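You operate a simulated robot arm through the tools that you are given. There is no shell and no other tool. Be economical: measure what you need, move in short steps, check, and stop when the job is done.

You run a simulated two-armed robot. Do the job below in one go: nothing can be reset, and whatever is moved stays where it is left.

TASK
Fetch the white jar marked "pads" from the green mat on the packing bench and stand it on the cream tape roll. Then take the crumpled sheet on the top of the planning bench and put it away on the shelf of the dark cabinet by the delivery. Then put the tub from the top of the planning bench on the shelf of the dark cabinet by the delivery. Do these in the order given. Set down upright: white jar, tub.

Only the result counts: the job must be done as asked and must still hold three seconds after the hand-in. Knocking over, shifting, dropping, spilling or breaking anything else fails it. Flat cloth is picked up by pressing the open fingertips on it (5 to 10 N) and closing them slowly along it; thin cloth reads only 2 to 8 mm in the jaws.

THE ROBOT
Two 7-joint arms with two-finger parallel grippers on one trunk, on a base that drives. Base frame: it is fixed to the floor where the robot stands at the start and does not move with it; the origin is under the middle of the robot, x ahead of it, y to its left, z up; the surface under the hand at the start is at about z = 850. Lengths are in mm, angles in rad, forces in N, time in s.
The left shoulder is at the start at [70, 187, 1190], the right one opposite. With the tool pointing down near the work surface each hand reaches from about 320 to 800 mm from the robot's upright axis, wherever it stands, measured 20 degrees to its own side. Places, roughly: cream tape roll (9x9x4 cm) [500, -200, 900]; crumpled sheet [2000, 3000, 750]; shelf of the dark cabinet by the delivery [800, 4300, 600]; tub [1750, 2750, 1000]. Payload 3.91 kg a hand.
Tool frame (each hand has its own): the origin (TCP) lies between the finger pads and is the grasp point; the fingertips stand 30 mm ahead of it; z points along the fingers, y is the line along which they close. Largest opening 110 mm; finger width 20, thickness 10; the body of the gripper, 48 by 112 mm, starts 55 mm behind the TCP.
Orientation is told as [roll, pitch, yaw] about the base's x, y, z axes, in that order, counted from this pose: with the fingers straight down and closing along the base's y, the tool's x points along the base's -x, its y along +y and its z along -z.

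THE INTERFACE
- The arms move only by the tool nudge_tool. It takes "left_series", "right_series" or both (then of equal length, played together; a hand with none holds still); each is a list of rows, each a list of 6 numbers: the shift along the base's x, y, z in units of 300 mm (1.0 is 300 mm), then the turn, a rotation vector about the base's x, y, z in units of 45 degrees (1.0 is 45 degrees). In form: [[dx, dy, dz, ax, ay, az], ...]. A call has 1 to 20 rows; each row is the pose to reach, as a shift and turn from the pose commanded when the call began. "left_claw" and "right_claw" are, for a hand that has rows, the closure, from 0 (fully open) to 1 (shut), set as the call begins (left out, the last holds). A call with a number of a shift or a turn outside -1 to 1 is refused whole. Rows are played at 5 a second. More than 50 mm and 0.15 rad between two rows, or a gripper value outside its range, and nothing of the call is played. A pose out of reach is approached as far as the arm can. The call stops where the force on the tool passes 40 N (or 10 N more than at its start, if that is more) or the arm is blocked; 0.2 s more then pass. Each finger travels about 72 mm/s and halts on what it meets, pressing with about 21 N; the grip force reading is that of the motor and also rises with nothing between the fingers. The clock runs only during rows and for 0.2 s after the last one: add rows that repeat a pose to give the fingers time. The reply holds the time, the measured pose of the TCP, the force on the tool along the base axes, the opening and the grip force, in the units named above and with some noise, with the torque about the TCP (base axes, N m) and any sound that the robot's microphone picked up.
- Cameras (640 x 400 px; columns grow to the right, rows downward): "scene" is now at [117.7, -49.7, 1411]; the picture's right is [-0.60, -0.80, -0.00], its down [-0.49, 0.37, -0.79] and it looks along [0.63, -0.47, -0.61] (base axes); focal length 284 px, centre (320, 200). "left" rides on the left gripper at [73, -17, -103] in its tool frame; the picture's right is [0.23, 0.97, 0.00], its down [-0.76, 0.18, -0.62] and it looks along [-0.61, 0.14, 0.78] (tool axes); focal length 222 px, centre (320, 200). "right" rides on the right gripper at [72, 17, -103] in its tool frame; the picture's right is [-0.23, 0.97, 0.00], its down [-0.76, -0.18, -0.62] and it looks along [-0.61, -0.14, 0.78] (tool axes); focal length 222 px, centre (320, 200). There is no depth. A picture from a camera that has moved, and an enlarged one, comes with that camera's place and axes in the base frame and with its lens.
- get_image(camera): a new picture of that camera. The clock stands still meanwhile.
- lift_body(by): slides the trunk up (or, below 0, down) by that many mm; the arms and the scene camera ride with it, the base frame stays. It gives what a move gives, with no picture.
- roll_base(legs): drives the robot by 1 to 6 legs, each [ahead, turn to the left] in mm and rad, along the robot's own axes; the way and the turn of a leg run together, so that a leg with both is an arc; at most 1500 mm and 3.142 rad a leg. The arms and the cameras ride along, it lands a little off, and it stops where it bumps. It gives what a move gives.
- aim_head(pan, tilt): turns the head with the scene camera to pan (to the left, within 1.501 rad either way) and tilt (down, from -0.506 to 1.204), counted from straight ahead of the robot. It gives what a move gives.
- inspect(camera, box): a new picture of the part [left, top, right, bottom] of that camera's present view, enlarged. The clock stands still meanwhile.
- hand_in(): hands the job in; it is judged then, once.

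Go step by step. Nothing tells you exact positions but the pictures and the camera data: compare them with the known pose of the tool, close in by small moves and look again before you grip or let go. The budget is 165 turns and 118 pictures, counting those below and the enlarged ones. Unless the task says otherwise, let go and move clear before handing in.

The tools are called after "Request:" as name(argument=value, ...) on one line, values as JSON. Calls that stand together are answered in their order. nudge_tool: Moves the arms, as the interface text tells. Its arguments: {"type":"object","properties":{"left_series":{"type":"array","items":{"type":"array","items":{"type":"number"}}},"left_claw":{"type":"number"},"right_series":{"type":"array","items":{"type":"array","items":{"type":"number"}}},"right_claw":{"type":"number"}},"required":[]} The other tools are called the same way: lift_body (by) slides the trunk up or down; roll_base (legs) drives the base; aim_head (pan, tilt) turns the head that bears the scene camera; get_image (camera) takes a picture; inspect (camera, box) takes an enlarged picture of a part of a camera's view; hand_in () hands the job in.

At the start:

```text
time_s: 0.0
left_ee_pos: [563.1, -10.0, 1141.0]
left_orientation: [0.0, 0.002, -0.502]
left_force: [0.0, -0.1, 0.9]
left_moment: [-0.02, 0.03, -0.01]
left_gripper_width: 110.1
left_finger_force: 0.0
right_ee_pos: [313.7, -516.8, 1135.3]
right_orientation: [0.0, 0.0, -0.502]
right_force: [0.1, -0.6, 0.0]
right_moment: [-0.01, 0.01, -0.03]
right_gripper_width: 109.9
right_finger_force: 0.2
trunk travel left (down, up): [-700.0, 240.0]
robot x, y, heading: [0.7, 2.6, -0.002]
head pan, tilt: [-0.639, 0.66]
```

scene: 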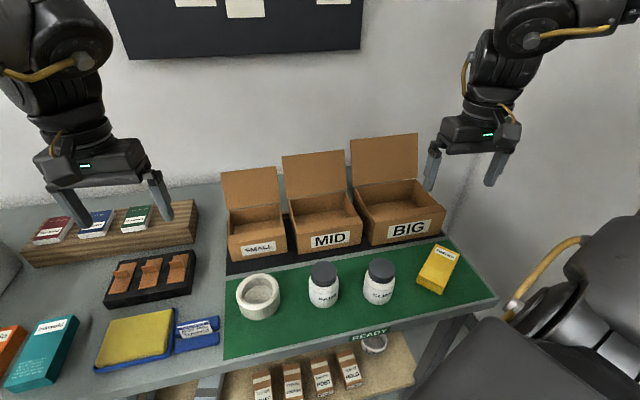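
right: 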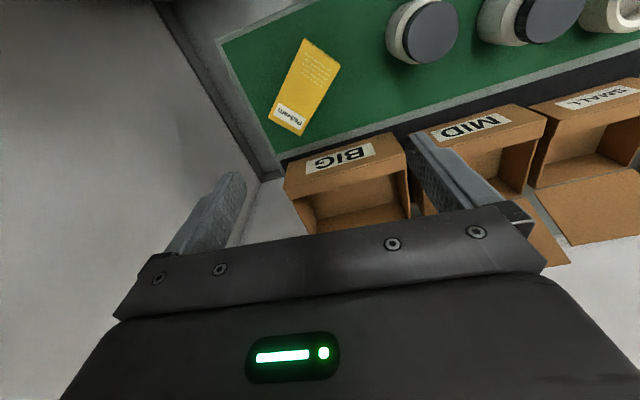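
left: 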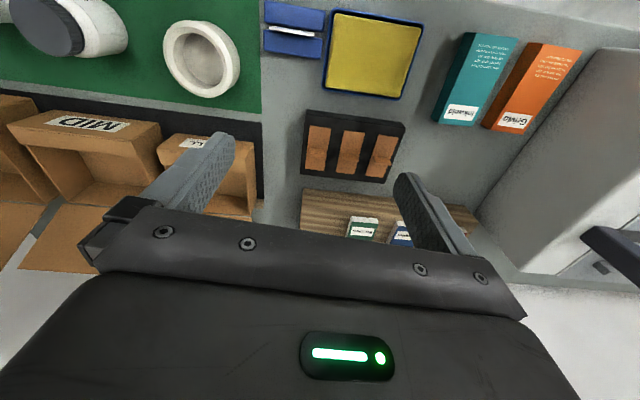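

I see a green mat with a cream tape roll and two white jars with dark lids, whose labels I need to read. I'll zoom in on them first.

Request:
inspect(camera="scene", box=[220, 240, 420, 365])

```text
3.20 times, centred on (320, 302) of scene
camera zoom: at [117.7, -49.7, 1411.0], right [-0.6, -0.8, 0.0], down [-0.49, 0.37, -0.79], along [0.63, -0.47, -0.61], focal length 909 px, centre (320, -128)
```

zoom: 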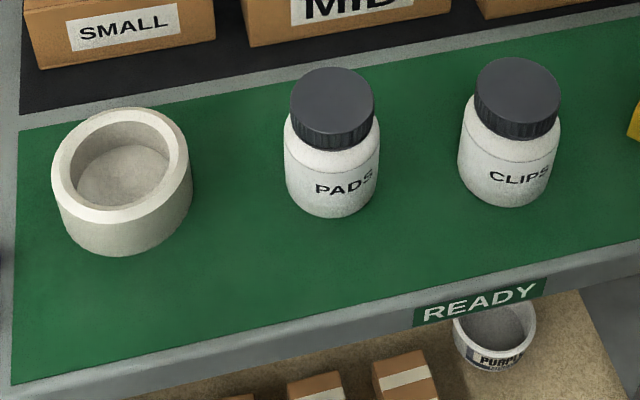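

The PADS jar is the middle one, at about [412, -280], with its lid top near z 926. The roll is at about [482, -157], with its top near z 890. I'll bring the right hand above the jar and look.

Request:
nudge_tool(right_series=[[0.055, 0.13, -0.05, 0, 0, 0], [0.11, 0.26, -0.1, 0, 0, 0], [0.165, 0.39, -0.15, 0, 0, 0], [0.22, 0.52, -0.2, 0, 0, 0], [0.275, 0.65, -0.25, 0, 0, 0], [0.327, 0.79, -0.283, 0, 0, 0], [0.327, 0.79, -0.283, 0, 0, 0]], right_claw=0)

Request:
get_image(camera="right")

Request:
get_image(camera="scene")

```text
time_s: 1.6
left_ee_pos: [561.4, -10.2, 1141.8]
left_orientation: [0.001, 0.0, -0.502]
left_force: [-1.6, 0.1, 0.8]
left_moment: [0.04, -0.06, -0.01]
left_gripper_width: 110.0
left_finger_force: 0.0
right_ee_pos: [405.8, -434.4, 1080.9]
right_orientation: [0.002, -0.002, -0.502]
right_force: [-0.6, 0.4, 0.5]
right_moment: [0.0, -0.01, 0.0]
right_gripper_width: 109.6
right_finger_force: 0.1
right hand out of reach, approached as far as the arm can: row 2, 3, 4, 5, 6, 7
trunk travel left (down, up): [-700.0, 240.0]
robot x, y, heading: [-1.3, 0.8, 0.001]
head pan, tilt: [-0.639, 0.66]
```

```text
113 pictures are left
camera right: at [349.1, -383.7, 1183.3], right [0.67, 0.74, 0.0], down [0.58, -0.52, 0.62], along [0.46, -0.42, -0.78], focal length 222 px, centre (320, 200)
```

right: 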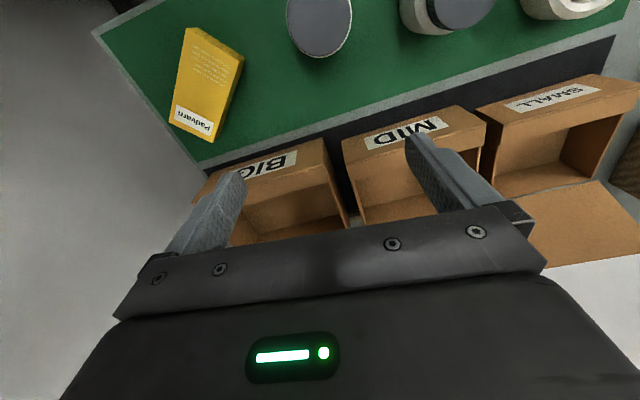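

```text
112 pictures are left
camera scene: at [114.9, -50.3, 1411.2], right [-0.6, -0.8, 0.0], down [-0.49, 0.37, -0.79], along [0.63, -0.47, -0.61], focal length 284 px, centre (320, 200)
```

scene: 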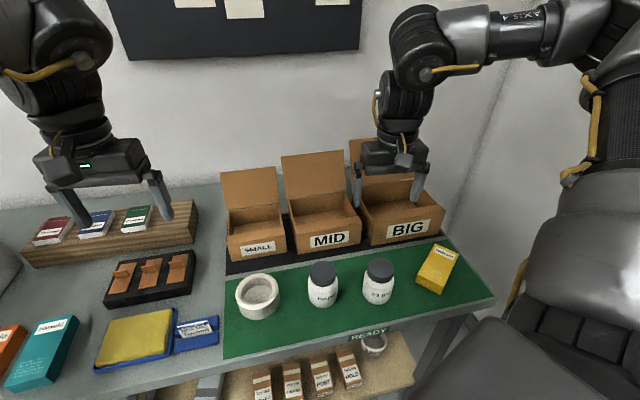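

The right hand is too close to its shoulder for this height, since the arm is folded. I'll back the base up 180 mm so the arm has room.

Request:
roll_base(legs=[[-180, 0]])

```text
time_s: 3.1
left_ee_pos: [384.9, -11.8, 1140.2]
left_orientation: [0.001, 0.001, -0.505]
left_force: [-0.1, -0.3, 0.4]
left_moment: [0.02, 0.02, 0.01]
left_gripper_width: 109.9
left_finger_force: 0.1
right_ee_pos: [228.8, -434.8, 1079.2]
right_orientation: [0.003, 0.001, -0.506]
right_force: [-1.0, 0.1, 0.4]
right_moment: [0.03, -0.01, -0.02]
right_gripper_width: 110.1
right_finger_force: 0.1
trunk travel left (down, up): [-700.0, 240.0]
robot x, y, heading: [-175.1, 3.2, -0.006]
head pan, tilt: [-0.639, 0.66]
```

Request:
nudge_tool(right_series=[[0.1, 0.085, -0.02, 0, 0, 0], [0.2, 0.17, -0.035, 0, 0, 0], [0.3, 0.255, -0.05, 0, 0, 0], [0.4, 0.34, -0.065, 0, 0, 0], [0.5, 0.425, -0.08, 0, 0, 0], [0.61, 0.517, -0.097, 0, 0, 0], [0.61, 0.517, -0.097, 0, 0, 0]])

Request:
get_image(camera="right")

Request:
get_image(camera="scene")

```text
time_s: 4.7
left_ee_pos: [384.9, -11.4, 1140.4]
left_orientation: [-0.001, 0.001, -0.506]
left_force: [-0.2, 0.1, 0.4]
left_moment: [-0.01, 0.0, 0.01]
left_gripper_width: 110.0
left_finger_force: 0.1
right_ee_pos: [387.4, -297.5, 1045.2]
right_orientation: [0.003, 0.001, -0.506]
right_force: [0.3, 1.1, 0.5]
right_moment: [0.01, 0.01, 0.01]
right_gripper_width: 110.0
right_finger_force: 0.1
right hand out of reach, approached as far as the arm can: row 1, 2, 3, 4, 6, 7
trunk travel left (down, up): [-700.0, 240.0]
robot x, y, heading: [-181.3, -2.7, -0.006]
head pan, tilt: [-0.639, 0.66]
```

```text
111 pictures are left
camera right: at [331.3, -248.3, 1147.5], right [0.67, 0.74, 0.0], down [0.58, -0.53, 0.62], along [0.46, -0.42, -0.78], focal length 222 px, centre (320, 200)
```

right: 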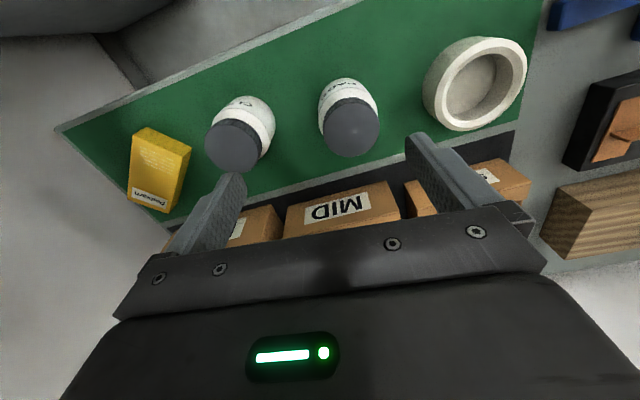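

```text
110 pictures are left
camera scene: at [-60.5, -50.4, 1411.0], right [-0.6, -0.8, 0.0], down [-0.49, 0.37, -0.79], along [0.63, -0.47, -0.61], focal length 284 px, centre (320, 200)
```

scene: 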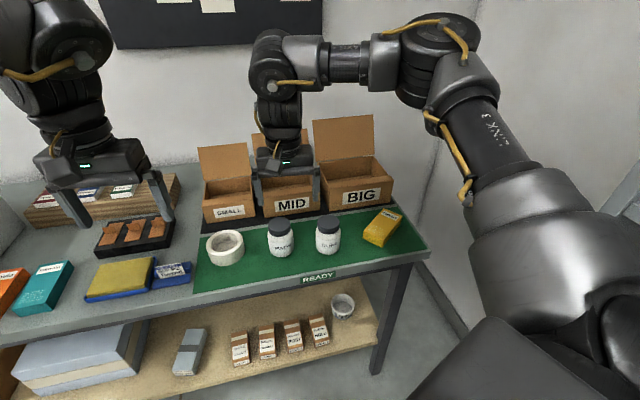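

The jar at about [413, -279] and the roll at about [484, -157] agree in both cameras. I'll move over the jar with the fingertips still above the lid.

Request:
nudge_tool(right_series=[[0.04, 0.03, -0.07, 0, 0, 0], [0.087, 0.062, -0.15, 0, 0, 0], [0.087, 0.062, -0.22, 0, 0, 0], [0.087, 0.062, -0.22, 0, 0, 0]])

Request:
get_image(camera="right")

```text
time_s: 5.7
left_ee_pos: [386.1, -11.4, 1140.7]
left_orientation: [0.0, 0.002, -0.506]
left_force: [-0.2, 0.5, 0.0]
left_moment: [-0.02, -0.01, -0.01]
left_gripper_width: 110.1
left_finger_force: 0.1
right_ee_pos: [395.2, -314.8, 993.3]
right_orientation: [0.003, 0.0, -0.505]
right_force: [0.4, 0.1, -0.3]
right_moment: [0.01, -0.03, 0.01]
right_gripper_width: 110.1
right_finger_force: 0.0
right hand out of reach, approached as far as the arm can: row 1, 2, 3, 4
trunk travel left (down, up): [-700.0, 240.0]
robot x, y, heading: [-178.5, 3.2, -0.004]
head pan, tilt: [-0.639, 0.66]
```

```text
109 pictures are left
camera right: at [339.7, -263.8, 1096.5], right [0.67, 0.74, 0.0], down [0.58, -0.53, 0.62], along [0.46, -0.42, -0.78], focal length 222 px, centre (320, 200)
```

right: 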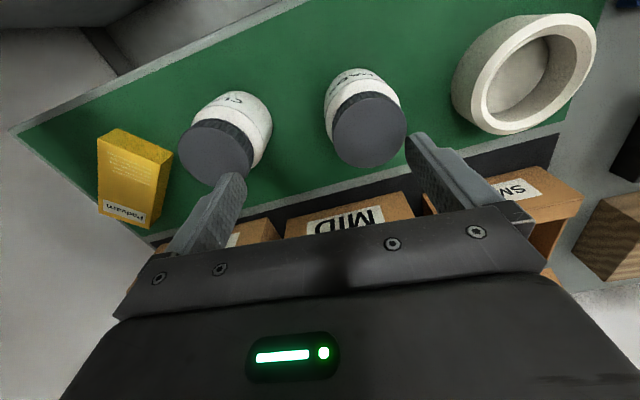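

The arm is hitting some joint limit, perhaps because of the wrist yaw. I'll try turning the hand to yaw 0 at this height, then moving over.

Request:
nudge_tool(right_series=[[0, 0, 0, 0, 0, 0.16], [0, 0, 0, 0, 0, 0.32], [0, 0, 0, 0, 0, 0.48], [0, 0, 0, 0, 0, 0.64], [0.06, 0.06, 0, 0, 0, 0.64], [0.06, 0.12, 0, 0, 0, 0.64], [0.06, 0.12, 0, 0, 0, 0.64]])

```text
time_s: 7.3
left_ee_pos: [385.2, -10.9, 1140.8]
left_orientation: [-0.001, 0.001, -0.507]
left_force: [-0.5, -0.4, -0.4]
left_moment: [0.01, -0.01, 0.0]
left_gripper_width: 110.0
left_finger_force: 0.0
right_ee_pos: [386.9, -299.3, 998.8]
right_orientation: [0.001, -0.001, -0.002]
right_force: [0.6, 0.2, -0.1]
right_moment: [-0.02, -0.01, -0.01]
right_gripper_width: 109.9
right_finger_force: 0.0
right hand out of reach, approached as far as the arm can: row 5, 6, 7
trunk travel left (down, up): [-700.0, 240.0]
robot x, y, heading: [-175.3, 1.8, -0.0]
head pan, tilt: [-0.639, 0.66]
```

Yaw isn't the limit. The reach note holds for a hand well below the shoulder, so I'll raise the trunk 150 mm and come down again.

Request:
lift_body(by=150)

Request:
nudge_tool(right_series=[[0.0, 0.0, -0.15, 0, 0, 0], [0.0, 0.0, -0.3, 0, 0, 0], [0.0, 0.0, -0.45, 0, 0, 0], [0.05, 0.03, -0.5, 0, 0, 0], [0.087, 0.067, -0.5, 0, 0, 0], [0.087, 0.067, -0.5, 0, 0, 0]])

Request:
get_image(camera="scene")

```text
time_s: 9.1
left_ee_pos: [386.3, -11.6, 1290.3]
left_orientation: [0.001, 0.002, -0.506]
left_force: [-0.4, -0.5, 0.5]
left_moment: [0.01, -0.04, -0.05]
left_gripper_width: 110.0
left_finger_force: 0.1
right_ee_pos: [385.9, -299.5, 1150.1]
right_orientation: [0.002, -0.002, -0.004]
right_force: [-0.3, 0.4, 0.2]
right_moment: [0.01, -0.03, -0.01]
right_gripper_width: 110.0
right_finger_force: 0.1
trunk travel left (down, up): [-850.0, 90.0]
robot x, y, heading: [-180.5, 3.2, -0.008]
head pan, tilt: [-0.639, 0.66]
```

```text
time_s: 10.4
left_ee_pos: [385.5, -10.2, 1290.7]
left_orientation: [-0.001, 0.003, -0.507]
left_force: [0.6, -0.8, -0.4]
left_moment: [-0.01, -0.05, 0.01]
left_gripper_width: 109.8
left_finger_force: 0.1
right_ee_pos: [355.2, -328.7, 1048.2]
right_orientation: [0.002, -0.003, -0.005]
right_force: [1.8, -0.4, -0.4]
right_moment: [0.01, -0.04, -0.01]
right_gripper_width: 110.1
right_finger_force: 0.0
right hand out of reach, approached as far as the arm can: row 1, 2, 3, 4, 5, 6
trunk travel left (down, up): [-850.0, 90.0]
robot x, y, heading: [-177.1, -1.7, 0.001]
head pan, tilt: [-0.639, 0.66]
```

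```text
108 pictures are left
camera scene: at [-60.1, -50.0, 1561.0], right [-0.6, -0.8, 0.0], down [-0.49, 0.37, -0.79], along [0.63, -0.47, -0.61], focal length 284 px, centre (320, 200)
```

scene: 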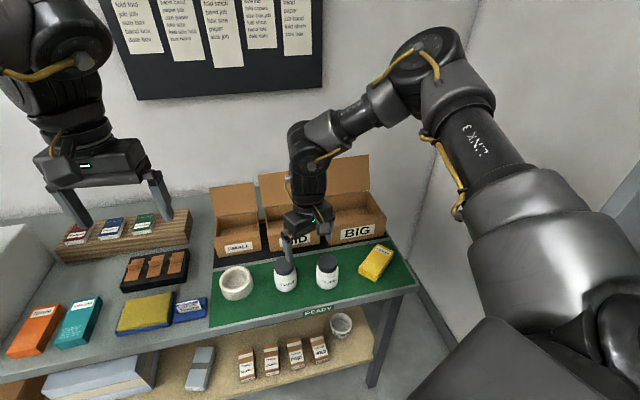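

Still limited. I'll probe which direction is blocked by going up and forward from here.

Request:
nudge_tool(right_series=[[0.1, 0.0, 0, 0, 0, 0], [0.2, 0.0, 0, 0, 0, 0], [0.2, 0.0, 0, 0, 0, 0]])

Request:
nudge_tool(right_series=[[0.0, 0.1, 0, 0, 0, 0], [0, 0.2, 0, 0, 0, 0], [0.0, 0.2, 0, 0, 0, 0]])

Request:
nudge_tool(right_series=[[0.0, 0.0, -0.1, 0, 0, 0], [0, 0.0, -0.15, 0, 0, 0], [0.0, 0.0, -0.15, 0, 0, 0]])

```text
time_s: 11.2
left_ee_pos: [385.0, -10.8, 1290.2]
left_orientation: [0.001, 0.002, -0.506]
left_force: [0.0, 0.5, -1.1]
left_moment: [0.01, 0.01, -0.01]
left_gripper_width: 110.1
left_finger_force: 0.0
right_ee_pos: [386.3, -348.5, 1065.7]
right_orientation: [0.004, -0.001, -0.003]
right_force: [0.9, -0.5, 0.4]
right_moment: [0.02, 0.02, 0.03]
right_gripper_width: 110.1
right_finger_force: 0.1
right hand out of reach, approached as far as the arm can: row 1, 2, 3
trunk travel left (down, up): [-850.0, 90.0]
robot x, y, heading: [-177.5, 2.2, 0.001]
head pan, tilt: [-0.639, 0.66]
```

```text
time_s: 12.1
left_ee_pos: [386.0, -10.4, 1289.4]
left_orientation: [0.001, 0.001, -0.505]
left_force: [0.8, -1.3, 0.8]
left_moment: [-0.03, -0.01, -0.03]
left_gripper_width: 110.1
left_finger_force: 0.0
right_ee_pos: [365.9, -310.0, 1080.2]
right_orientation: [0.003, 0.0, -0.003]
right_force: [0.4, -0.8, 0.4]
right_moment: [-0.01, 0.0, -0.01]
right_gripper_width: 110.1
right_finger_force: 0.0
right hand out of reach, approached as far as the arm can: row 1, 2, 3
trunk travel left (down, up): [-850.0, 90.0]
robot x, y, heading: [-181.4, 0.5, -0.004]
head pan, tilt: [-0.639, 0.66]
```

```text
time_s: 12.8
left_ee_pos: [386.0, -11.2, 1290.9]
left_orientation: [0.001, 0.002, -0.505]
left_force: [-1.0, 0.2, -0.3]
left_moment: [0.0, -0.02, 0.05]
left_gripper_width: 110.0
left_finger_force: 0.0
right_ee_pos: [350.9, -321.2, 1049.8]
right_orientation: [0.005, -0.002, -0.004]
right_force: [0.1, -0.1, -0.3]
right_moment: [-0.01, -0.02, -0.01]
right_gripper_width: 110.0
right_finger_force: 0.1
right hand out of reach, approached as far as the arm can: row 1, 2, 3
trunk travel left (down, up): [-850.0, 90.0]
robot x, y, heading: [-177.5, 0.6, -0.008]
head pan, tilt: [-0.639, 0.66]
```

The limit surface suggests the right upper arm is stuck at a joint limit, with its elbow out to the right. The left arm can do this job, so I'll turn the base right until the jar lies ahead of it.

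Request:
nudge_tool(right_series=[[-0.1, -0.1, 0.1, 0, 0, 0], [-0.2, -0.2, 0.2, 0, 0, 0], [-0.3, -0.25, 0.3, 0, 0, 0], [-0.3, -0.25, 0.4, 0, 0, 0], [-0.3, -0.25, 0.4, 0, 0, 0]])

Request:
roll_base(legs=[[0, -0.6]])

Request:
aim_head(pan=0.0, tilt=0.75)

Request:
get_image(camera="scene")

```text
refused: row 1 steps farther than a row can; nothing moved
```

```text
time_s: 14.4
left_ee_pos: [350.6, -197.2, 1295.5]
left_orientation: [-0.006, -0.004, -0.858]
left_force: [1.3, -0.3, 1.2]
left_moment: [0.0, -0.04, 0.02]
left_gripper_width: 110.2
left_finger_force: 0.0
right_ee_pos: [212.8, -470.2, 1052.4]
right_orientation: [-0.005, -0.001, -0.331]
right_force: [-0.5, 0.2, 0.4]
right_moment: [-0.02, -0.03, 0.03]
right_gripper_width: 110.3
right_finger_force: 0.1
trunk travel left (down, up): [-850.0, 90.0]
robot x, y, heading: [-175.8, -1.8, -0.341]
head pan, tilt: [-0.639, 0.66]
stopped in leg 1: the robot was blocked; the commanded pose is now the measured one
```

```text
time_s: 15.4
left_ee_pos: [351.5, -197.0, 1293.0]
left_orientation: [-0.005, -0.004, -0.859]
left_force: [-0.3, -0.2, -0.3]
left_moment: [-0.02, 0.0, 0.0]
left_gripper_width: 109.9
left_finger_force: 0.0
right_ee_pos: [213.5, -471.7, 1052.0]
right_orientation: [-0.006, 0.001, -0.335]
right_force: [1.6, 0.0, 1.1]
right_moment: [-0.02, -0.01, 0.03]
right_gripper_width: 110.2
right_finger_force: 0.1
trunk travel left (down, up): [-850.0, 90.0]
robot x, y, heading: [-177.9, -2.1, -0.348]
head pan, tilt: [0.0, 0.75]
```

```text
107 pictures are left
camera scene: at [-35.2, -39.2, 1552.8], right [-0.34, -0.94, 0.01], down [-0.65, 0.23, -0.72], along [0.68, -0.25, -0.69], focal length 284 px, centre (320, 200)
```

scene: 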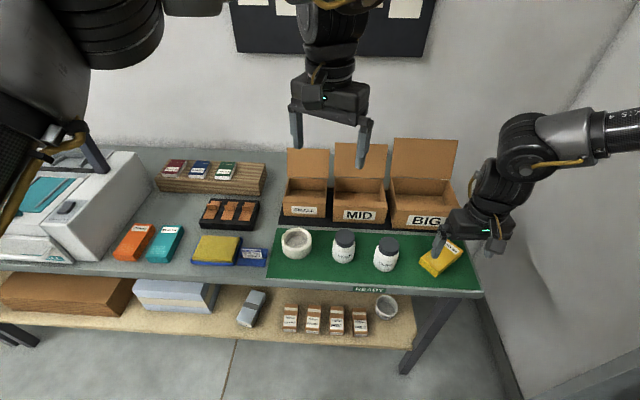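

The turn stopped at heading -0.345, probably because the right elbow touched the wall. That heading is enough for the left arm, so I'll ease back slightly and bring the left hand over the jar.

Request:
roll_base(legs=[[0, 0.06]])

Request:
nudge_tool(left_series=[[0.03, -0.04, -0.12, 0, 0, 0.06], [0.06, -0.09, -0.25, 0, 0, 0.13], [0.09, -0.14, -0.38, 0, 0, 0.2], [0.12, -0.18, -0.5, 0, 0, 0.26], [0.15, -0.23, -0.63, 0, 0, 0.32], [0.18, -0.27, -0.76, 0, 0, 0.32], [0.18, -0.27, -0.76, 0, 0, 0.32]], left_claw=0)

Request:
get_image(camera="left")

Request:
get_image(camera="scene")

```text
time_s: 16.2
left_ee_pos: [352.4, -170.4, 1295.4]
left_orientation: [0.006, -0.005, -0.8]
left_force: [-0.3, 0.1, 0.7]
left_moment: [0.02, 0.01, 0.0]
left_gripper_width: 110.0
left_finger_force: 0.1
right_ee_pos: [232.3, -453.5, 1051.6]
right_orientation: [0.004, -0.006, -0.277]
right_force: [-1.5, 0.4, -0.1]
right_moment: [0.01, -0.01, 0.05]
right_gripper_width: 110.2
right_finger_force: 0.1
trunk travel left (down, up): [-850.0, 90.0]
robot x, y, heading: [-177.1, 3.9, -0.283]
head pan, tilt: [0.0, 0.75]
```

```text
time_s: 17.8
left_ee_pos: [398.8, -227.8, 1069.4]
left_orientation: [0.003, -0.006, -0.547]
left_force: [0.0, -0.9, 0.1]
left_moment: [-0.01, 0.01, 0.01]
left_gripper_width: 109.7
left_finger_force: 0.0
left hand out of reach, approached as far as the arm can: row 5, 6, 7
right_ee_pos: [233.4, -453.3, 1052.6]
right_orientation: [0.002, -0.006, -0.277]
right_force: [0.1, 0.3, -0.4]
right_moment: [-0.02, -0.06, 0.02]
right_gripper_width: 109.9
right_finger_force: 0.0
trunk travel left (down, up): [-850.0, 90.0]
robot x, y, heading: [-177.2, 4.1, -0.286]
head pan, tilt: [0.0, 0.75]
```

```text
106 pictures are left
camera left: at [328.3, -204.1, 1172.2], right [0.31, 0.95, 0.0], down [0.74, -0.24, 0.63], along [0.6, -0.2, -0.78], focal length 222 px, centre (320, 200)
```

left: 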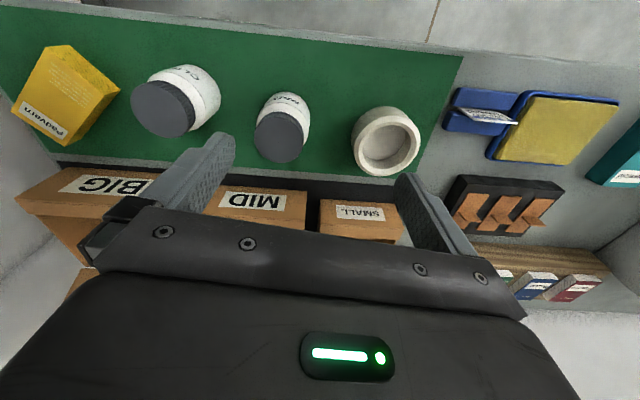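

```text
105 pictures are left
camera scene: at [-51.1, -36.4, 1553.3], right [-0.28, -0.96, 0.0], down [-0.65, 0.19, -0.73], along [0.7, -0.2, -0.68], focal length 284 px, centre (320, 200)
```

scene: 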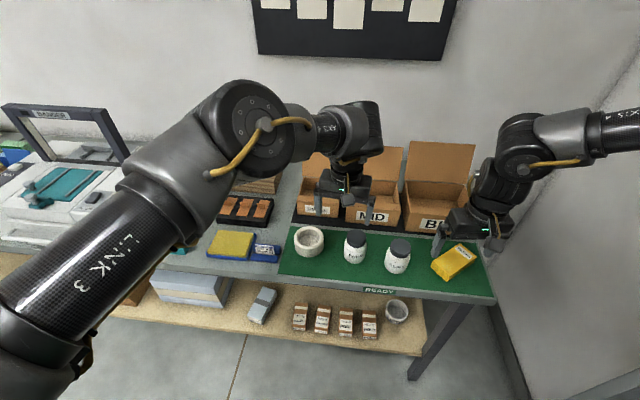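

Both arms are hitting limits that depend on their present posture. I'll move both hands to a more central pose in the air, the left away to the left and the right up and inward, so their joints leave the limits.

Request:
nudge_tool(left_series=[[-0.01, 0.1, 0.05, 0, 0, 0], [-0.02, 0.2, 0.1, 0, 0, 0], [-0.03, 0.3, 0.15, 0, 0, 0], [-0.04, 0.42, 0.2, 0, 0, 0], [-0.06, 0.53, 0.25, 0, 0, 0], [-0.07, 0.64, 0.3, 0, 0, 0], [-0.083, 0.753, 0.333, 0, 0, 0], [-0.083, 0.753, 0.333, 0, 0, 0]], right_series=[[-0.04, 0.0, 0.13, 0, 0, 0], [-0.08, 0.1, 0.23, 0, 0, 0], [-0.12, 0.2, 0.33, 0, 0, 0], [-0.16, 0.31, 0.43, 0, 0, 0], [-0.2, 0.43, 0.5, 0, 0, 0], [-0.25, 0.55, 0.57, 0, 0, 0], [-0.29, 0.68, 0.63, 0, 0, 0], [-0.29, 0.68, 0.63, 0, 0, 0]])

Request:
get_image(camera="scene")

```text
time_s: 19.6
left_ee_pos: [377.8, -6.6, 1167.8]
left_orientation: [0.007, -0.003, -0.548]
left_force: [0.8, -0.6, -0.2]
left_moment: [0.02, 0.03, 0.04]
left_gripper_width: 110.1
left_finger_force: 0.1
right_ee_pos: [187.4, -340.6, 1287.3]
right_orientation: [0.006, -0.003, -0.277]
right_force: [0.7, 0.1, -0.8]
right_moment: [0.04, 0.04, 0.0]
right_gripper_width: 110.2
right_finger_force: 0.1
right hand out of reach, approached as far as the arm can: row 4, 5, 6, 7, 8
trunk travel left (down, up): [-850.0, 90.0]
robot x, y, heading: [-176.0, 1.4, -0.286]
head pan, tilt: [0.0, 0.75]
```

```text
104 pictures are left
camera scene: at [-48.2, -38.9, 1553.0], right [-0.28, -0.96, 0.0], down [-0.66, 0.19, -0.73], along [0.7, -0.2, -0.68], focal length 284 px, centre (320, 200)
```

scene: 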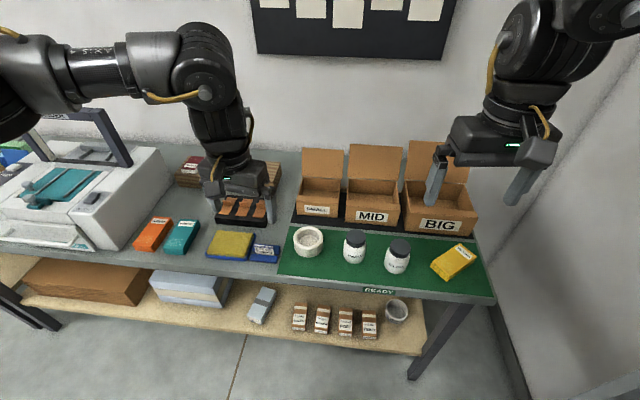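

The left arm looks comfortable. I'll approach the jar again with the right hand from this new posture, coming forward first and then down.

Request:
nudge_tool(right_series=[[0.14, 0.04, -0.05, 0, 0, 0], [0.28, 0.08, -0.1, 0, 0, 0], [0.42, 0.12, -0.15, 0, 0, 0], [0.56, 0.16, -0.2, 0, 0, 0], [0.7, 0.19, -0.25, 0, 0, 0], [0.753, 0.207, -0.38, 0, 0, 0], [0.753, 0.207, -0.53, 0, 0, 0], [0.753, 0.207, -0.68, 0, 0, 0], [0.753, 0.207, -0.83, 0, 0, 0], [0.753, 0.207, -0.93, 0, 0, 0], [0.753, 0.207, -0.93, 0, 0, 0]])

Request:
get_image(camera="scene")

```text
time_s: 22.0
left_ee_pos: [376.2, -2.8, 1168.8]
left_orientation: [0.004, -0.008, -0.545]
left_force: [-0.3, -0.2, 0.2]
left_moment: [0.0, 0.01, 0.01]
left_gripper_width: 110.0
left_finger_force: 0.0
right_ee_pos: [246.2, -402.3, 1113.8]
right_orientation: [0.004, -0.008, -0.278]
right_force: [-0.5, 0.3, -0.9]
right_moment: [-0.02, 0.0, -0.03]
right_gripper_width: 110.1
right_finger_force: 0.1
right hand out of reach, approached as far as the arm can: row 1, 2, 3, 4, 5, 6, 7, 8, 9, 10, 11
trunk travel left (down, up): [-850.0, 90.0]
robot x, y, heading: [-173.7, 0.0, -0.286]
head pan, tilt: [0.0, 0.75]
```

```text
103 pictures are left
camera scene: at [-51.4, -34.5, 1553.4], right [-0.28, -0.96, 0.0], down [-0.65, 0.19, -0.73], along [0.7, -0.21, -0.68], focal length 284 px, centre (320, 200)
```

scene: 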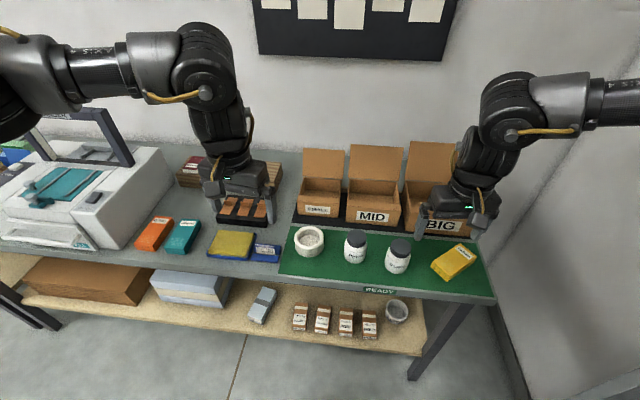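

The left hand works with its yaw turned inward. I'll turn the right hand's yaw the mirrored way and retry.

Request:
nudge_tool(right_series=[[0, 0, 0, 0, 0, 0.18], [0, 0, 0, 0, 0, 0.36], [0, 0, 0, 0, 0, 0.54], [0, 0, 0, 0, 0, 0.72], [0.1, 0.07, 0, 0, 0, 0.72], [0.2, 0.14, 0, 0, 0, 0.72], [0.3, 0.21, 0, 0, 0, 0.72], [0.4, 0.3, 0, 0, 0, 0.72], [0.5, 0.4, -0.1, 0, 0, 0.72], [0.5, 0.4, -0.1, 0, 0, 0.72]])

```text
refused: row 9 steps farther than a row can; nothing moved
```

Request:
nudge_tool(right_series=[[0, 0, 0, 0, 0, 0.18], [0, 0, 0, 0, 0, 0.36], [0, 0, 0, 0, 0, 0.54], [0, 0, 0, 0, 0, 0.72], [0.1, 0.07, 0, 0, 0, 0.72], [0.2, 0.14, 0, 0, 0, 0.72], [0.3, 0.21, 0, 0, 0, 0.72], [0.4, 0.3, 0, 0, 0, 0.72], [0.5, 0.4, -0.05, 0, 0, 0.72], [0.5, 0.4, -0.05, 0, 0, 0.72]])

Request:
get_image(camera="scene")

```text
time_s: 24.2
left_ee_pos: [376.2, -3.6, 1168.9]
left_orientation: [0.003, -0.006, -0.548]
left_force: [1.1, 0.1, -0.6]
left_moment: [0.02, -0.02, 0.0]
left_gripper_width: 110.2
left_finger_force: 0.1
right_ee_pos: [256.0, -398.7, 1139.5]
right_orientation: [0.002, -0.006, 0.288]
right_force: [0.9, 0.7, 0.0]
right_moment: [0.03, 0.0, 0.01]
right_gripper_width: 109.8
right_finger_force: 0.1
right hand out of reach, approached as far as the arm can: row 5, 6, 7, 8, 9, 10
trunk travel left (down, up): [-850.0, 90.0]
robot x, y, heading: [-178.9, -0.6, -0.287]
head pan, tilt: [0.0, 0.75]
```

```text
102 pictures are left
camera scene: at [-50.9, -35.1, 1553.4], right [-0.28, -0.96, 0.0], down [-0.65, 0.19, -0.73], along [0.7, -0.21, -0.68], focal length 284 px, centre (320, 200)
```

scene: 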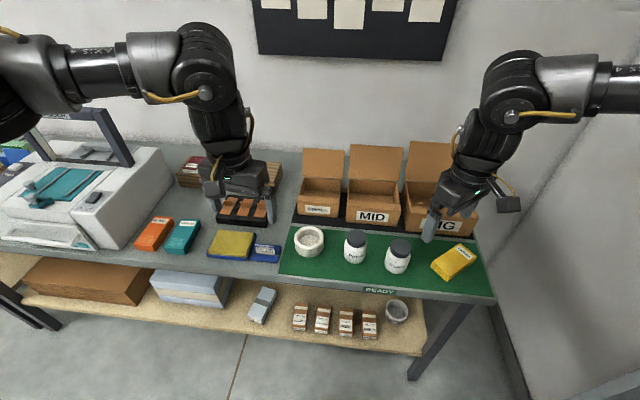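

Yaw makes no difference. I'll look at the right arm itself to understand its posture.

Request:
aim_head(pan=-1.0, tilt=0.45)

Request:
get_image(camera="scene")

Request:
aim_head(pan=1.0, tilt=0.45)

Request:
get_image(camera="scene")

```text
time_s: 25.5
left_ee_pos: [376.5, -2.7, 1170.0]
left_orientation: [0.005, -0.006, -0.549]
left_force: [0.1, -0.3, -0.3]
left_moment: [-0.03, -0.03, 0.02]
left_gripper_width: 110.3
left_finger_force: 0.1
right_ee_pos: [255.8, -400.4, 1137.5]
right_orientation: [0.001, -0.008, 0.288]
right_force: [0.4, 0.2, -0.9]
right_moment: [-0.01, 0.01, 0.01]
right_gripper_width: 110.1
right_finger_force: 0.1
trunk travel left (down, up): [-850.0, 90.0]
robot x, y, heading: [-179.3, 2.1, -0.281]
head pan, tilt: [-1.0, 0.45]
```

```text
101 pictures are left
camera scene: at [-104.4, -99.9, 1579.8], right [-0.96, -0.28, 0.0], down [-0.12, 0.42, -0.9], along [0.25, -0.86, -0.44], focal length 284 px, centre (320, 200)
```

scene: 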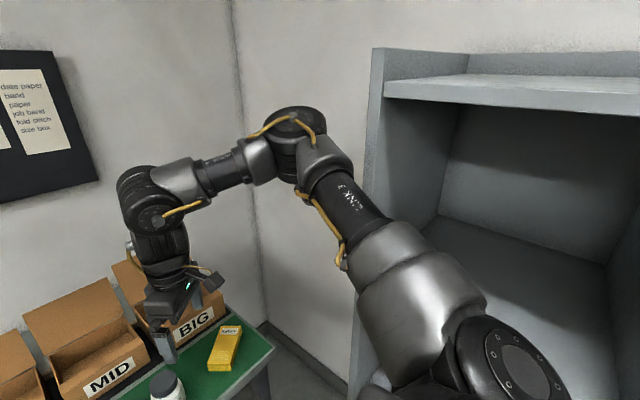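

```text
time_s: 27.4
left_ee_pos: [375.7, -3.4, 1168.6]
left_orientation: [0.004, -0.002, -0.545]
left_force: [-1.1, 0.2, -1.2]
left_moment: [0.03, -0.02, 0.01]
left_gripper_width: 110.0
left_finger_force: 0.0
right_ee_pos: [255.2, -398.3, 1138.9]
right_orientation: [0.001, -0.006, 0.288]
right_force: [0.4, 0.3, 0.2]
right_moment: [-0.02, 0.03, -0.03]
right_gripper_width: 110.2
right_finger_force: 0.1
trunk travel left (down, up): [-850.0, 90.0]
robot x, y, heading: [-175.1, 1.5, -0.284]
head pan, tilt: [1.0, 0.45]
```

```text
100 pictures are left
camera scene: at [-61.0, 48.5, 1579.8], right [0.66, -0.76, 0.0], down [-0.33, -0.29, -0.9], along [0.68, 0.59, -0.44], focal length 284 px, centre (320, 200)
```

scene: 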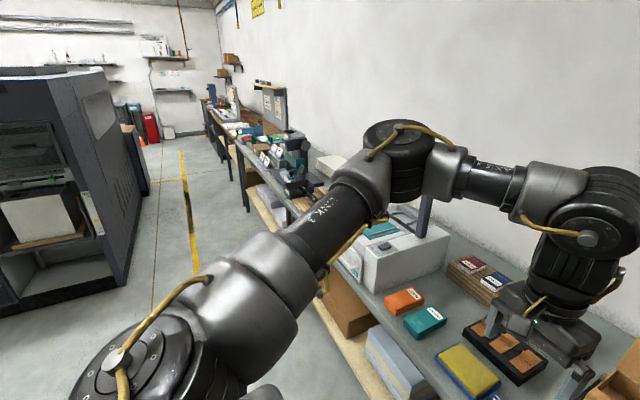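

The stuck boundary blocks forward, inward and down, so lowering the trunk should help both arms. I'll raise both hands, drop the trunk 250 mm, drive 80 mm forward and use the left hand.

Request:
nudge_tool(left_series=[[0, 0, 0.12, 0, 0, 0], [0, 0, 0.24, 0, 0, 0], [0, 0, 0.36, 0, 0, 0], [0, 0, 0.45, 0, 0, 0], [0, 0, 0.45, 0, 0, 0], [0, 0, 0.45, 0, 0, 0]], right_series=[[0, 0, 0.14, 0, 0, 0], [0, 0, 0.28, 0, 0, 0], [0, 0, 0.42, 0, 0, 0], [0, 0, 0.56, 0, 0, 0], [0, 0, 0.7, 0, 0, 0], [0, 0, 0.7, 0, 0, 0]])

Request:
aim_head(pan=-0.1, tilt=0.7)

```text
time_s: 28.8
left_ee_pos: [383.3, -1.2, 1301.6]
left_orientation: [-0.002, -0.002, -0.547]
left_force: [-0.3, -0.9, 0.5]
left_moment: [-0.01, 0.0, -0.05]
left_gripper_width: 110.1
left_finger_force: 0.1
right_ee_pos: [230.5, -411.1, 1315.9]
right_orientation: [0.005, 0.0, 0.288]
right_force: [0.5, -0.7, 0.0]
right_moment: [0.0, -0.03, -0.01]
right_gripper_width: 110.0
right_finger_force: 0.0
right hand out of reach, approached as far as the arm can: row 2, 3, 4, 5, 6
trunk travel left (down, up): [-850.0, 90.0]
robot x, y, heading: [-176.3, 3.0, -0.286]
head pan, tilt: [1.0, 0.45]
```

```text
time_s: 30.2
left_ee_pos: [382.1, -1.1, 1301.0]
left_orientation: [-0.003, -0.002, -0.547]
left_force: [-0.7, 0.2, -0.4]
left_moment: [-0.03, -0.01, 0.0]
left_gripper_width: 109.7
left_finger_force: 0.1
right_ee_pos: [230.1, -411.4, 1316.2]
right_orientation: [0.003, -0.003, 0.291]
right_force: [-0.5, -1.4, -0.8]
right_moment: [0.0, -0.02, -0.03]
right_gripper_width: 110.0
right_finger_force: 0.0
trunk travel left (down, up): [-850.0, 90.0]
robot x, y, heading: [-177.4, 1.2, -0.288]
head pan, tilt: [-0.099, 0.7]
```

Request:
lift_body(by=-230)

Request:
roll_base(legs=[[80, 0]])

Request:
get_image(camera="scene")

```text
time_s: 32.6
left_ee_pos: [380.8, 1.4, 1072.7]
left_orientation: [-0.003, -0.002, -0.547]
left_force: [-0.2, 0.6, -0.3]
left_moment: [-0.02, -0.04, -0.02]
left_gripper_width: 110.1
left_finger_force: 0.2
right_ee_pos: [227.5, -408.7, 1086.9]
right_orientation: [-0.001, -0.002, 0.29]
right_force: [-0.2, 0.1, -0.5]
right_moment: [0.0, -0.02, -0.05]
right_gripper_width: 110.1
right_finger_force: 0.1
trunk travel left (down, up): [-620.0, 320.0]
robot x, y, heading: [-178.3, 2.9, -0.286]
head pan, tilt: [-0.099, 0.7]
```

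```text
time_s: 33.6
left_ee_pos: [443.0, -27.8, 1079.1]
left_orientation: [0.009, -0.014, -0.552]
left_force: [-0.8, 0.5, 1.2]
left_moment: [0.04, -0.03, 0.01]
left_gripper_width: 109.8
left_finger_force: 0.0
right_ee_pos: [288.6, -436.6, 1092.2]
right_orientation: [0.001, -0.016, 0.284]
right_force: [-0.5, -0.4, -0.2]
right_moment: [0.03, -0.02, 0.0]
right_gripper_width: 109.7
right_finger_force: 0.2
trunk travel left (down, up): [-620.0, 320.0]
robot x, y, heading: [-102.1, -23.3, -0.285]
head pan, tilt: [-0.099, 0.7]
```

```text
99 pictures are left
camera scene: at [14.3, -65.7, 1328.8], right [-0.38, -0.93, 0.0], down [-0.59, 0.24, -0.77], along [0.71, -0.29, -0.64], focal length 284 px, centre (320, 200)
```

scene: 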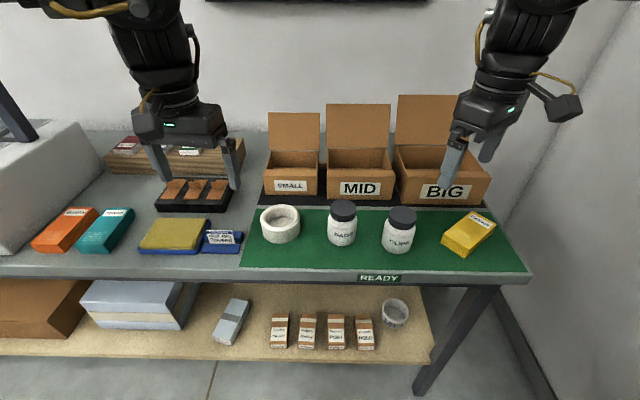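

Request:
nudge_tool(left_series=[[-0.016, -0.14, 0, 0, 0, 0], [-0.032, -0.28, 0, 0, 0, 0], [-0.048, -0.42, -0.03, 0, 0, 0], [-0.064, -0.56, -0.06, 0, 0, 0], [-0.08, -0.7, -0.1, 0, 0, 0], [-0.1, -0.837, -0.13, 0, 0, 0], [-0.1, -0.837, -0.2, 0, 0, 0], [-0.1, -0.837, -0.2, 0, 0, 0]])

Request:
get_image(camera="left")

```text
time_s: 35.4
left_ee_pos: [428.5, -257.7, 1031.2]
left_orientation: [-0.025, -0.013, -0.528]
left_force: [0.7, -0.3, 0.0]
left_moment: [0.01, 0.0, 0.02]
left_gripper_width: 109.8
left_finger_force: 0.0
left hand out of reach, approached as far as the arm can: row 6, 7, 8
right_ee_pos: [297.1, -437.7, 1088.8]
right_orientation: [0.005, -0.011, 0.284]
right_force: [0.0, -0.2, -0.1]
right_moment: [0.01, -0.01, 0.0]
right_gripper_width: 109.9
right_finger_force: 0.0
trunk travel left (down, up): [-620.0, 320.0]
robot x, y, heading: [-102.8, -20.7, -0.283]
head pan, tilt: [-0.099, 0.7]
```

```text
98 pictures are left
camera left: at [356.7, -233.1, 1134.2], right [0.29, 0.96, -0.03], down [0.75, -0.21, 0.63], along [0.59, -0.2, -0.78], focal length 222 px, centre (320, 200)
```

left: 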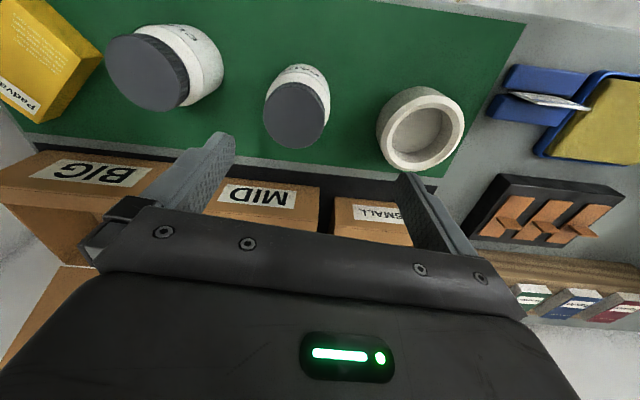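

The left hand is 25 mm short of the jar. Turning the base slightly right will carry it over and give the arm margin.

Request:
roll_base(legs=[[0, -0.12]])

```text
time_s: 36.5
left_ee_pos: [410.6, -304.6, 1029.1]
left_orientation: [-0.036, -0.008, -0.616]
left_force: [0.1, -1.3, 0.2]
left_moment: [-0.01, -0.01, 0.02]
left_gripper_width: 110.2
left_finger_force: 0.1
right_ee_pos: [257.8, -471.1, 1086.0]
right_orientation: [0.001, -0.001, 0.196]
right_force: [-1.0, 0.3, 0.1]
right_moment: [0.01, 0.02, 0.03]
right_gripper_width: 109.9
right_finger_force: 0.0
trunk travel left (down, up): [-620.0, 320.0]
robot x, y, heading: [-101.7, -22.1, -0.372]
head pan, tilt: [-0.099, 0.7]
stopped in leg 1: the robot was blocked; the commanded pose is now the measured one
```

Request:
nudge_tool(left_series=[[0.008, 0.085, 0, 0.046, 0.01, 0], [0.008, 0.085, -0.1, 0.046, 0.01, 0], [0.008, 0.085, -0.1, 0.046, 0.01, 0]])

Request:
get_image(camera="left")

```text
time_s: 37.2
left_ee_pos: [412.2, -278.9, 997.5]
left_orientation: [-0.009, 0.019, -0.619]
left_force: [0.0, -0.8, -0.1]
left_moment: [-0.02, 0.03, -0.01]
left_gripper_width: 110.1
left_finger_force: 0.0
right_ee_pos: [259.5, -470.8, 1085.5]
right_orientation: [0.0, 0.0, 0.193]
right_force: [0.5, 0.2, 0.3]
right_moment: [0.04, 0.01, 0.01]
right_gripper_width: 110.3
right_finger_force: 0.1
trunk travel left (down, up): [-620.0, 320.0]
robot x, y, heading: [-104.4, -18.0, -0.378]
head pan, tilt: [-0.099, 0.7]
```

```text
97 pictures are left
camera left: at [345.2, -250.5, 1103.1], right [0.38, 0.92, 0.0], down [0.74, -0.3, 0.61], along [0.56, -0.23, -0.79], focal length 222 px, centre (320, 200)
```

left: 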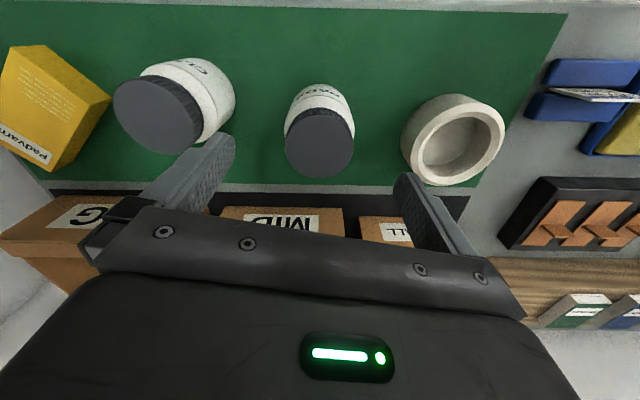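

The hand is centred over the jar, with the clips jar clear of the fingers. I'll descend to grip height at z 890.

Request:
nudge_tool(left_series=[[0.003, 0, -0.1, 0.011, -0.024, 0], [0.003, 0, -0.2, 0.011, -0.024, 0], [0.003, 0, -0.3, 0.011, -0.024, 0], [0.003, 0, -0.355, 0.011, -0.024, 0], [0.003, 0, -0.355, 0.011, -0.024, 0]])

Request:
get_image(camera="left")

Request:
get_image(camera="scene")

```text
time_s: 38.5
left_ee_pos: [413.3, -280.3, 892.8]
left_orientation: [0.009, 0.009, -0.617]
left_force: [-0.1, 0.1, -0.2]
left_moment: [-0.01, -0.02, 0.01]
left_gripper_width: 109.9
left_finger_force: 0.1
right_ee_pos: [260.0, -471.0, 1085.5]
right_orientation: [0.002, -0.001, 0.193]
right_force: [-0.2, 0.0, -0.3]
right_moment: [0.0, 0.01, 0.0]
right_gripper_width: 110.2
right_finger_force: 0.1
trunk travel left (down, up): [-620.0, 320.0]
robot x, y, heading: [-99.5, -23.3, -0.379]
head pan, tilt: [-0.099, 0.7]
```

```text
96 pictures are left
camera left: at [344.1, -252.4, 996.6], right [0.38, 0.93, 0.01], down [0.72, -0.3, 0.62], along [0.57, -0.23, -0.79], focal length 222 px, centre (320, 200)
```

left: 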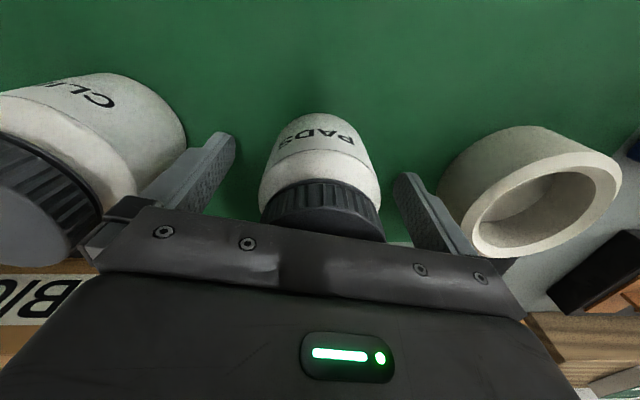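

```text
95 pictures are left
camera scene: at [24.5, -76.3, 1327.2], right [-0.46, -0.89, 0.0], down [-0.58, 0.3, -0.76], along [0.68, -0.35, -0.65], focal length 284 px, centre (320, 200)
```

scene: 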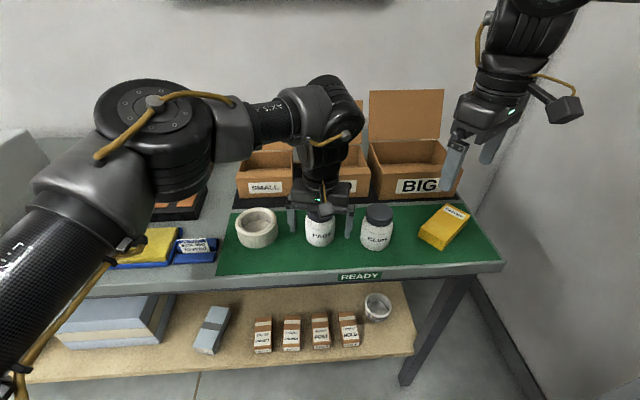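

Both fingers straddle the PADS jar, so I'll close.

Request:
nudge_tool(left_series=[[0, 0, 0, 0, 0, 0], [0, 0, 0, 0, 0, 0], [0, 0, 0, 0, 0, 0], [0, 0, 0, 0, 0, 0], [0, 0, 0, 0, 0, 0]], left_claw=1)

Request:
nudge_tool(left_series=[[0, 0, 0.03, 0, 0, 0], [0, 0, 0.07, 0, 0, 0], [0, 0, 0.12, 0, 0, 0], [0, 0, 0.2, 0, 0, 0], [0, 0, 0.28, 0, 0, 0], [0, 0, 0.28, 0, 0, 0]])

Request:
get_image(camera="left")

Request:
get_image(camera="scene")

```text
time_s: 39.6
left_ee_pos: [412.4, -279.6, 893.1]
left_orientation: [0.01, 0.008, -0.619]
left_force: [-0.2, -0.4, 1.5]
left_moment: [-0.08, 0.09, 0.02]
left_gripper_width: 63.2
left_finger_force: 21.2
right_ee_pos: [259.5, -471.0, 1086.8]
right_orientation: [0.001, -0.002, 0.192]
right_force: [0.6, 0.1, -0.9]
right_moment: [-0.02, 0.04, -0.05]
right_gripper_width: 109.9
right_finger_force: 0.1
trunk travel left (down, up): [-620.0, 320.0]
robot x, y, heading: [-98.5, -23.2, -0.373]
head pan, tilt: [-0.099, 0.7]
```

```text
time_s: 41.0
left_ee_pos: [412.3, -278.6, 975.1]
left_orientation: [0.009, 0.011, -0.619]
left_force: [0.6, -0.4, -1.9]
left_moment: [0.0, -0.02, -0.02]
left_gripper_width: 62.9
left_finger_force: 21.1
right_ee_pos: [258.4, -470.2, 1085.3]
right_orientation: [0.001, 0.0, 0.192]
right_force: [-0.6, -0.4, 0.2]
right_moment: [-0.03, -0.02, 0.02]
right_gripper_width: 109.9
right_finger_force: 0.1
trunk travel left (down, up): [-620.0, 320.0]
robot x, y, heading: [-100.6, -22.8, -0.378]
head pan, tilt: [-0.099, 0.7]
```

```text
94 pictures are left
camera left: at [342.5, -252.1, 1080.2], right [0.38, 0.93, 0.01], down [0.72, -0.3, 0.62], along [0.58, -0.23, -0.79], focal length 222 px, centre (320, 200)
```

left: 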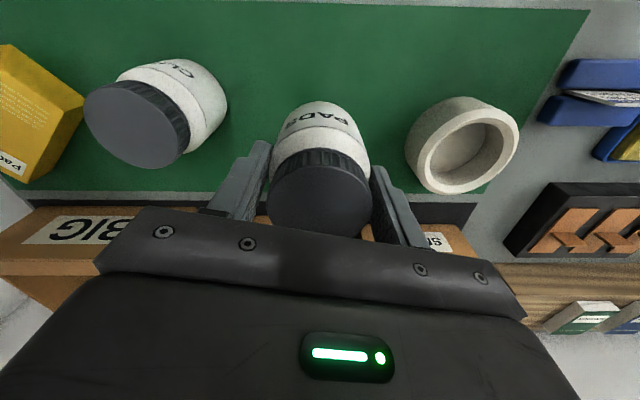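

```text
93 pictures are left
camera scene: at [24.5, -76.1, 1327.1], right [-0.46, -0.89, 0.0], down [-0.58, 0.3, -0.76], along [0.68, -0.35, -0.65], focal length 284 px, centre (320, 200)
```

scene: 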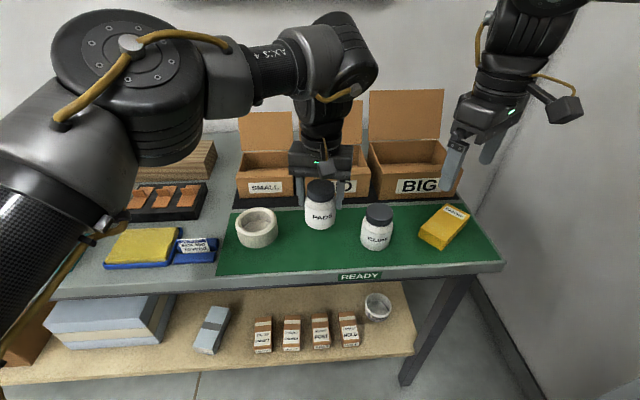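

The jar is held at 63 mm wide. I'll carry it over to the roll at about [483, -157].

Request:
nudge_tool(left_series=[[0.05, 0.08, 0, 0, 0, 0], [0.1, 0.17, 0, 0, 0, 0], [0.15, 0.26, 0, 0, 0, 0], [0.2, 0.34, 0, 0, 0, 0], [0.236, 0.405, 0, 0, 0, 0], [0.236, 0.405, 0, 0, 0, 0]])

Request:
get_image(camera="left")

Request:
inspect(camera="scene", box=[190, 120, 350, 280])

```text
time_s: 42.5
left_ee_pos: [484.9, -157.7, 975.8]
left_orientation: [0.009, 0.007, -0.619]
left_force: [0.0, -0.1, -0.7]
left_moment: [0.01, 0.05, 0.02]
left_gripper_width: 62.7
left_finger_force: 20.9
right_ee_pos: [258.3, -471.0, 1085.5]
right_orientation: [0.001, 0.0, 0.193]
right_force: [0.1, -0.2, -0.4]
right_moment: [0.03, 0.0, -0.01]
right_gripper_width: 110.1
right_finger_force: 0.1
trunk travel left (down, up): [-620.0, 320.0]
robot x, y, heading: [-106.5, -22.4, -0.379]
head pan, tilt: [-0.099, 0.7]
```

```text
92 pictures are left
camera left: at [415.7, -129.9, 1079.9], right [0.38, 0.92, 0.01], down [0.72, -0.3, 0.62], along [0.58, -0.23, -0.79], focal length 222 px, centre (320, 200)
```

left: 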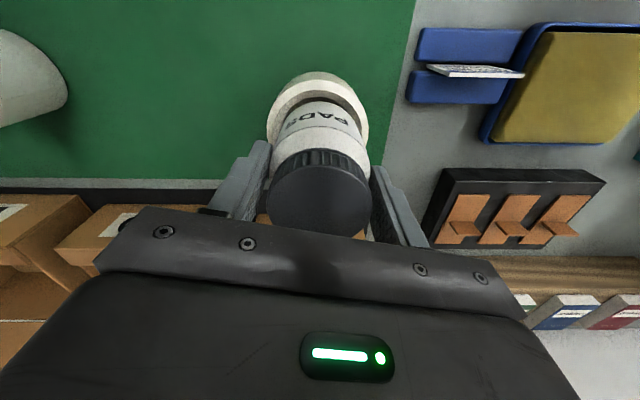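

```text
2.50 times, centred on (270, 200) of scene
camera zoom: at [24.3, -75.8, 1327.1], right [-0.46, -0.89, 0.0], down [-0.58, 0.29, -0.76], along [0.68, -0.35, -0.65], focal length 710 px, centre (445, 200)
```

zoom: 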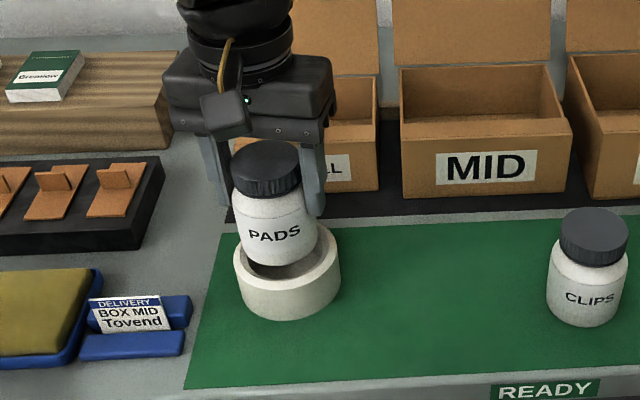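

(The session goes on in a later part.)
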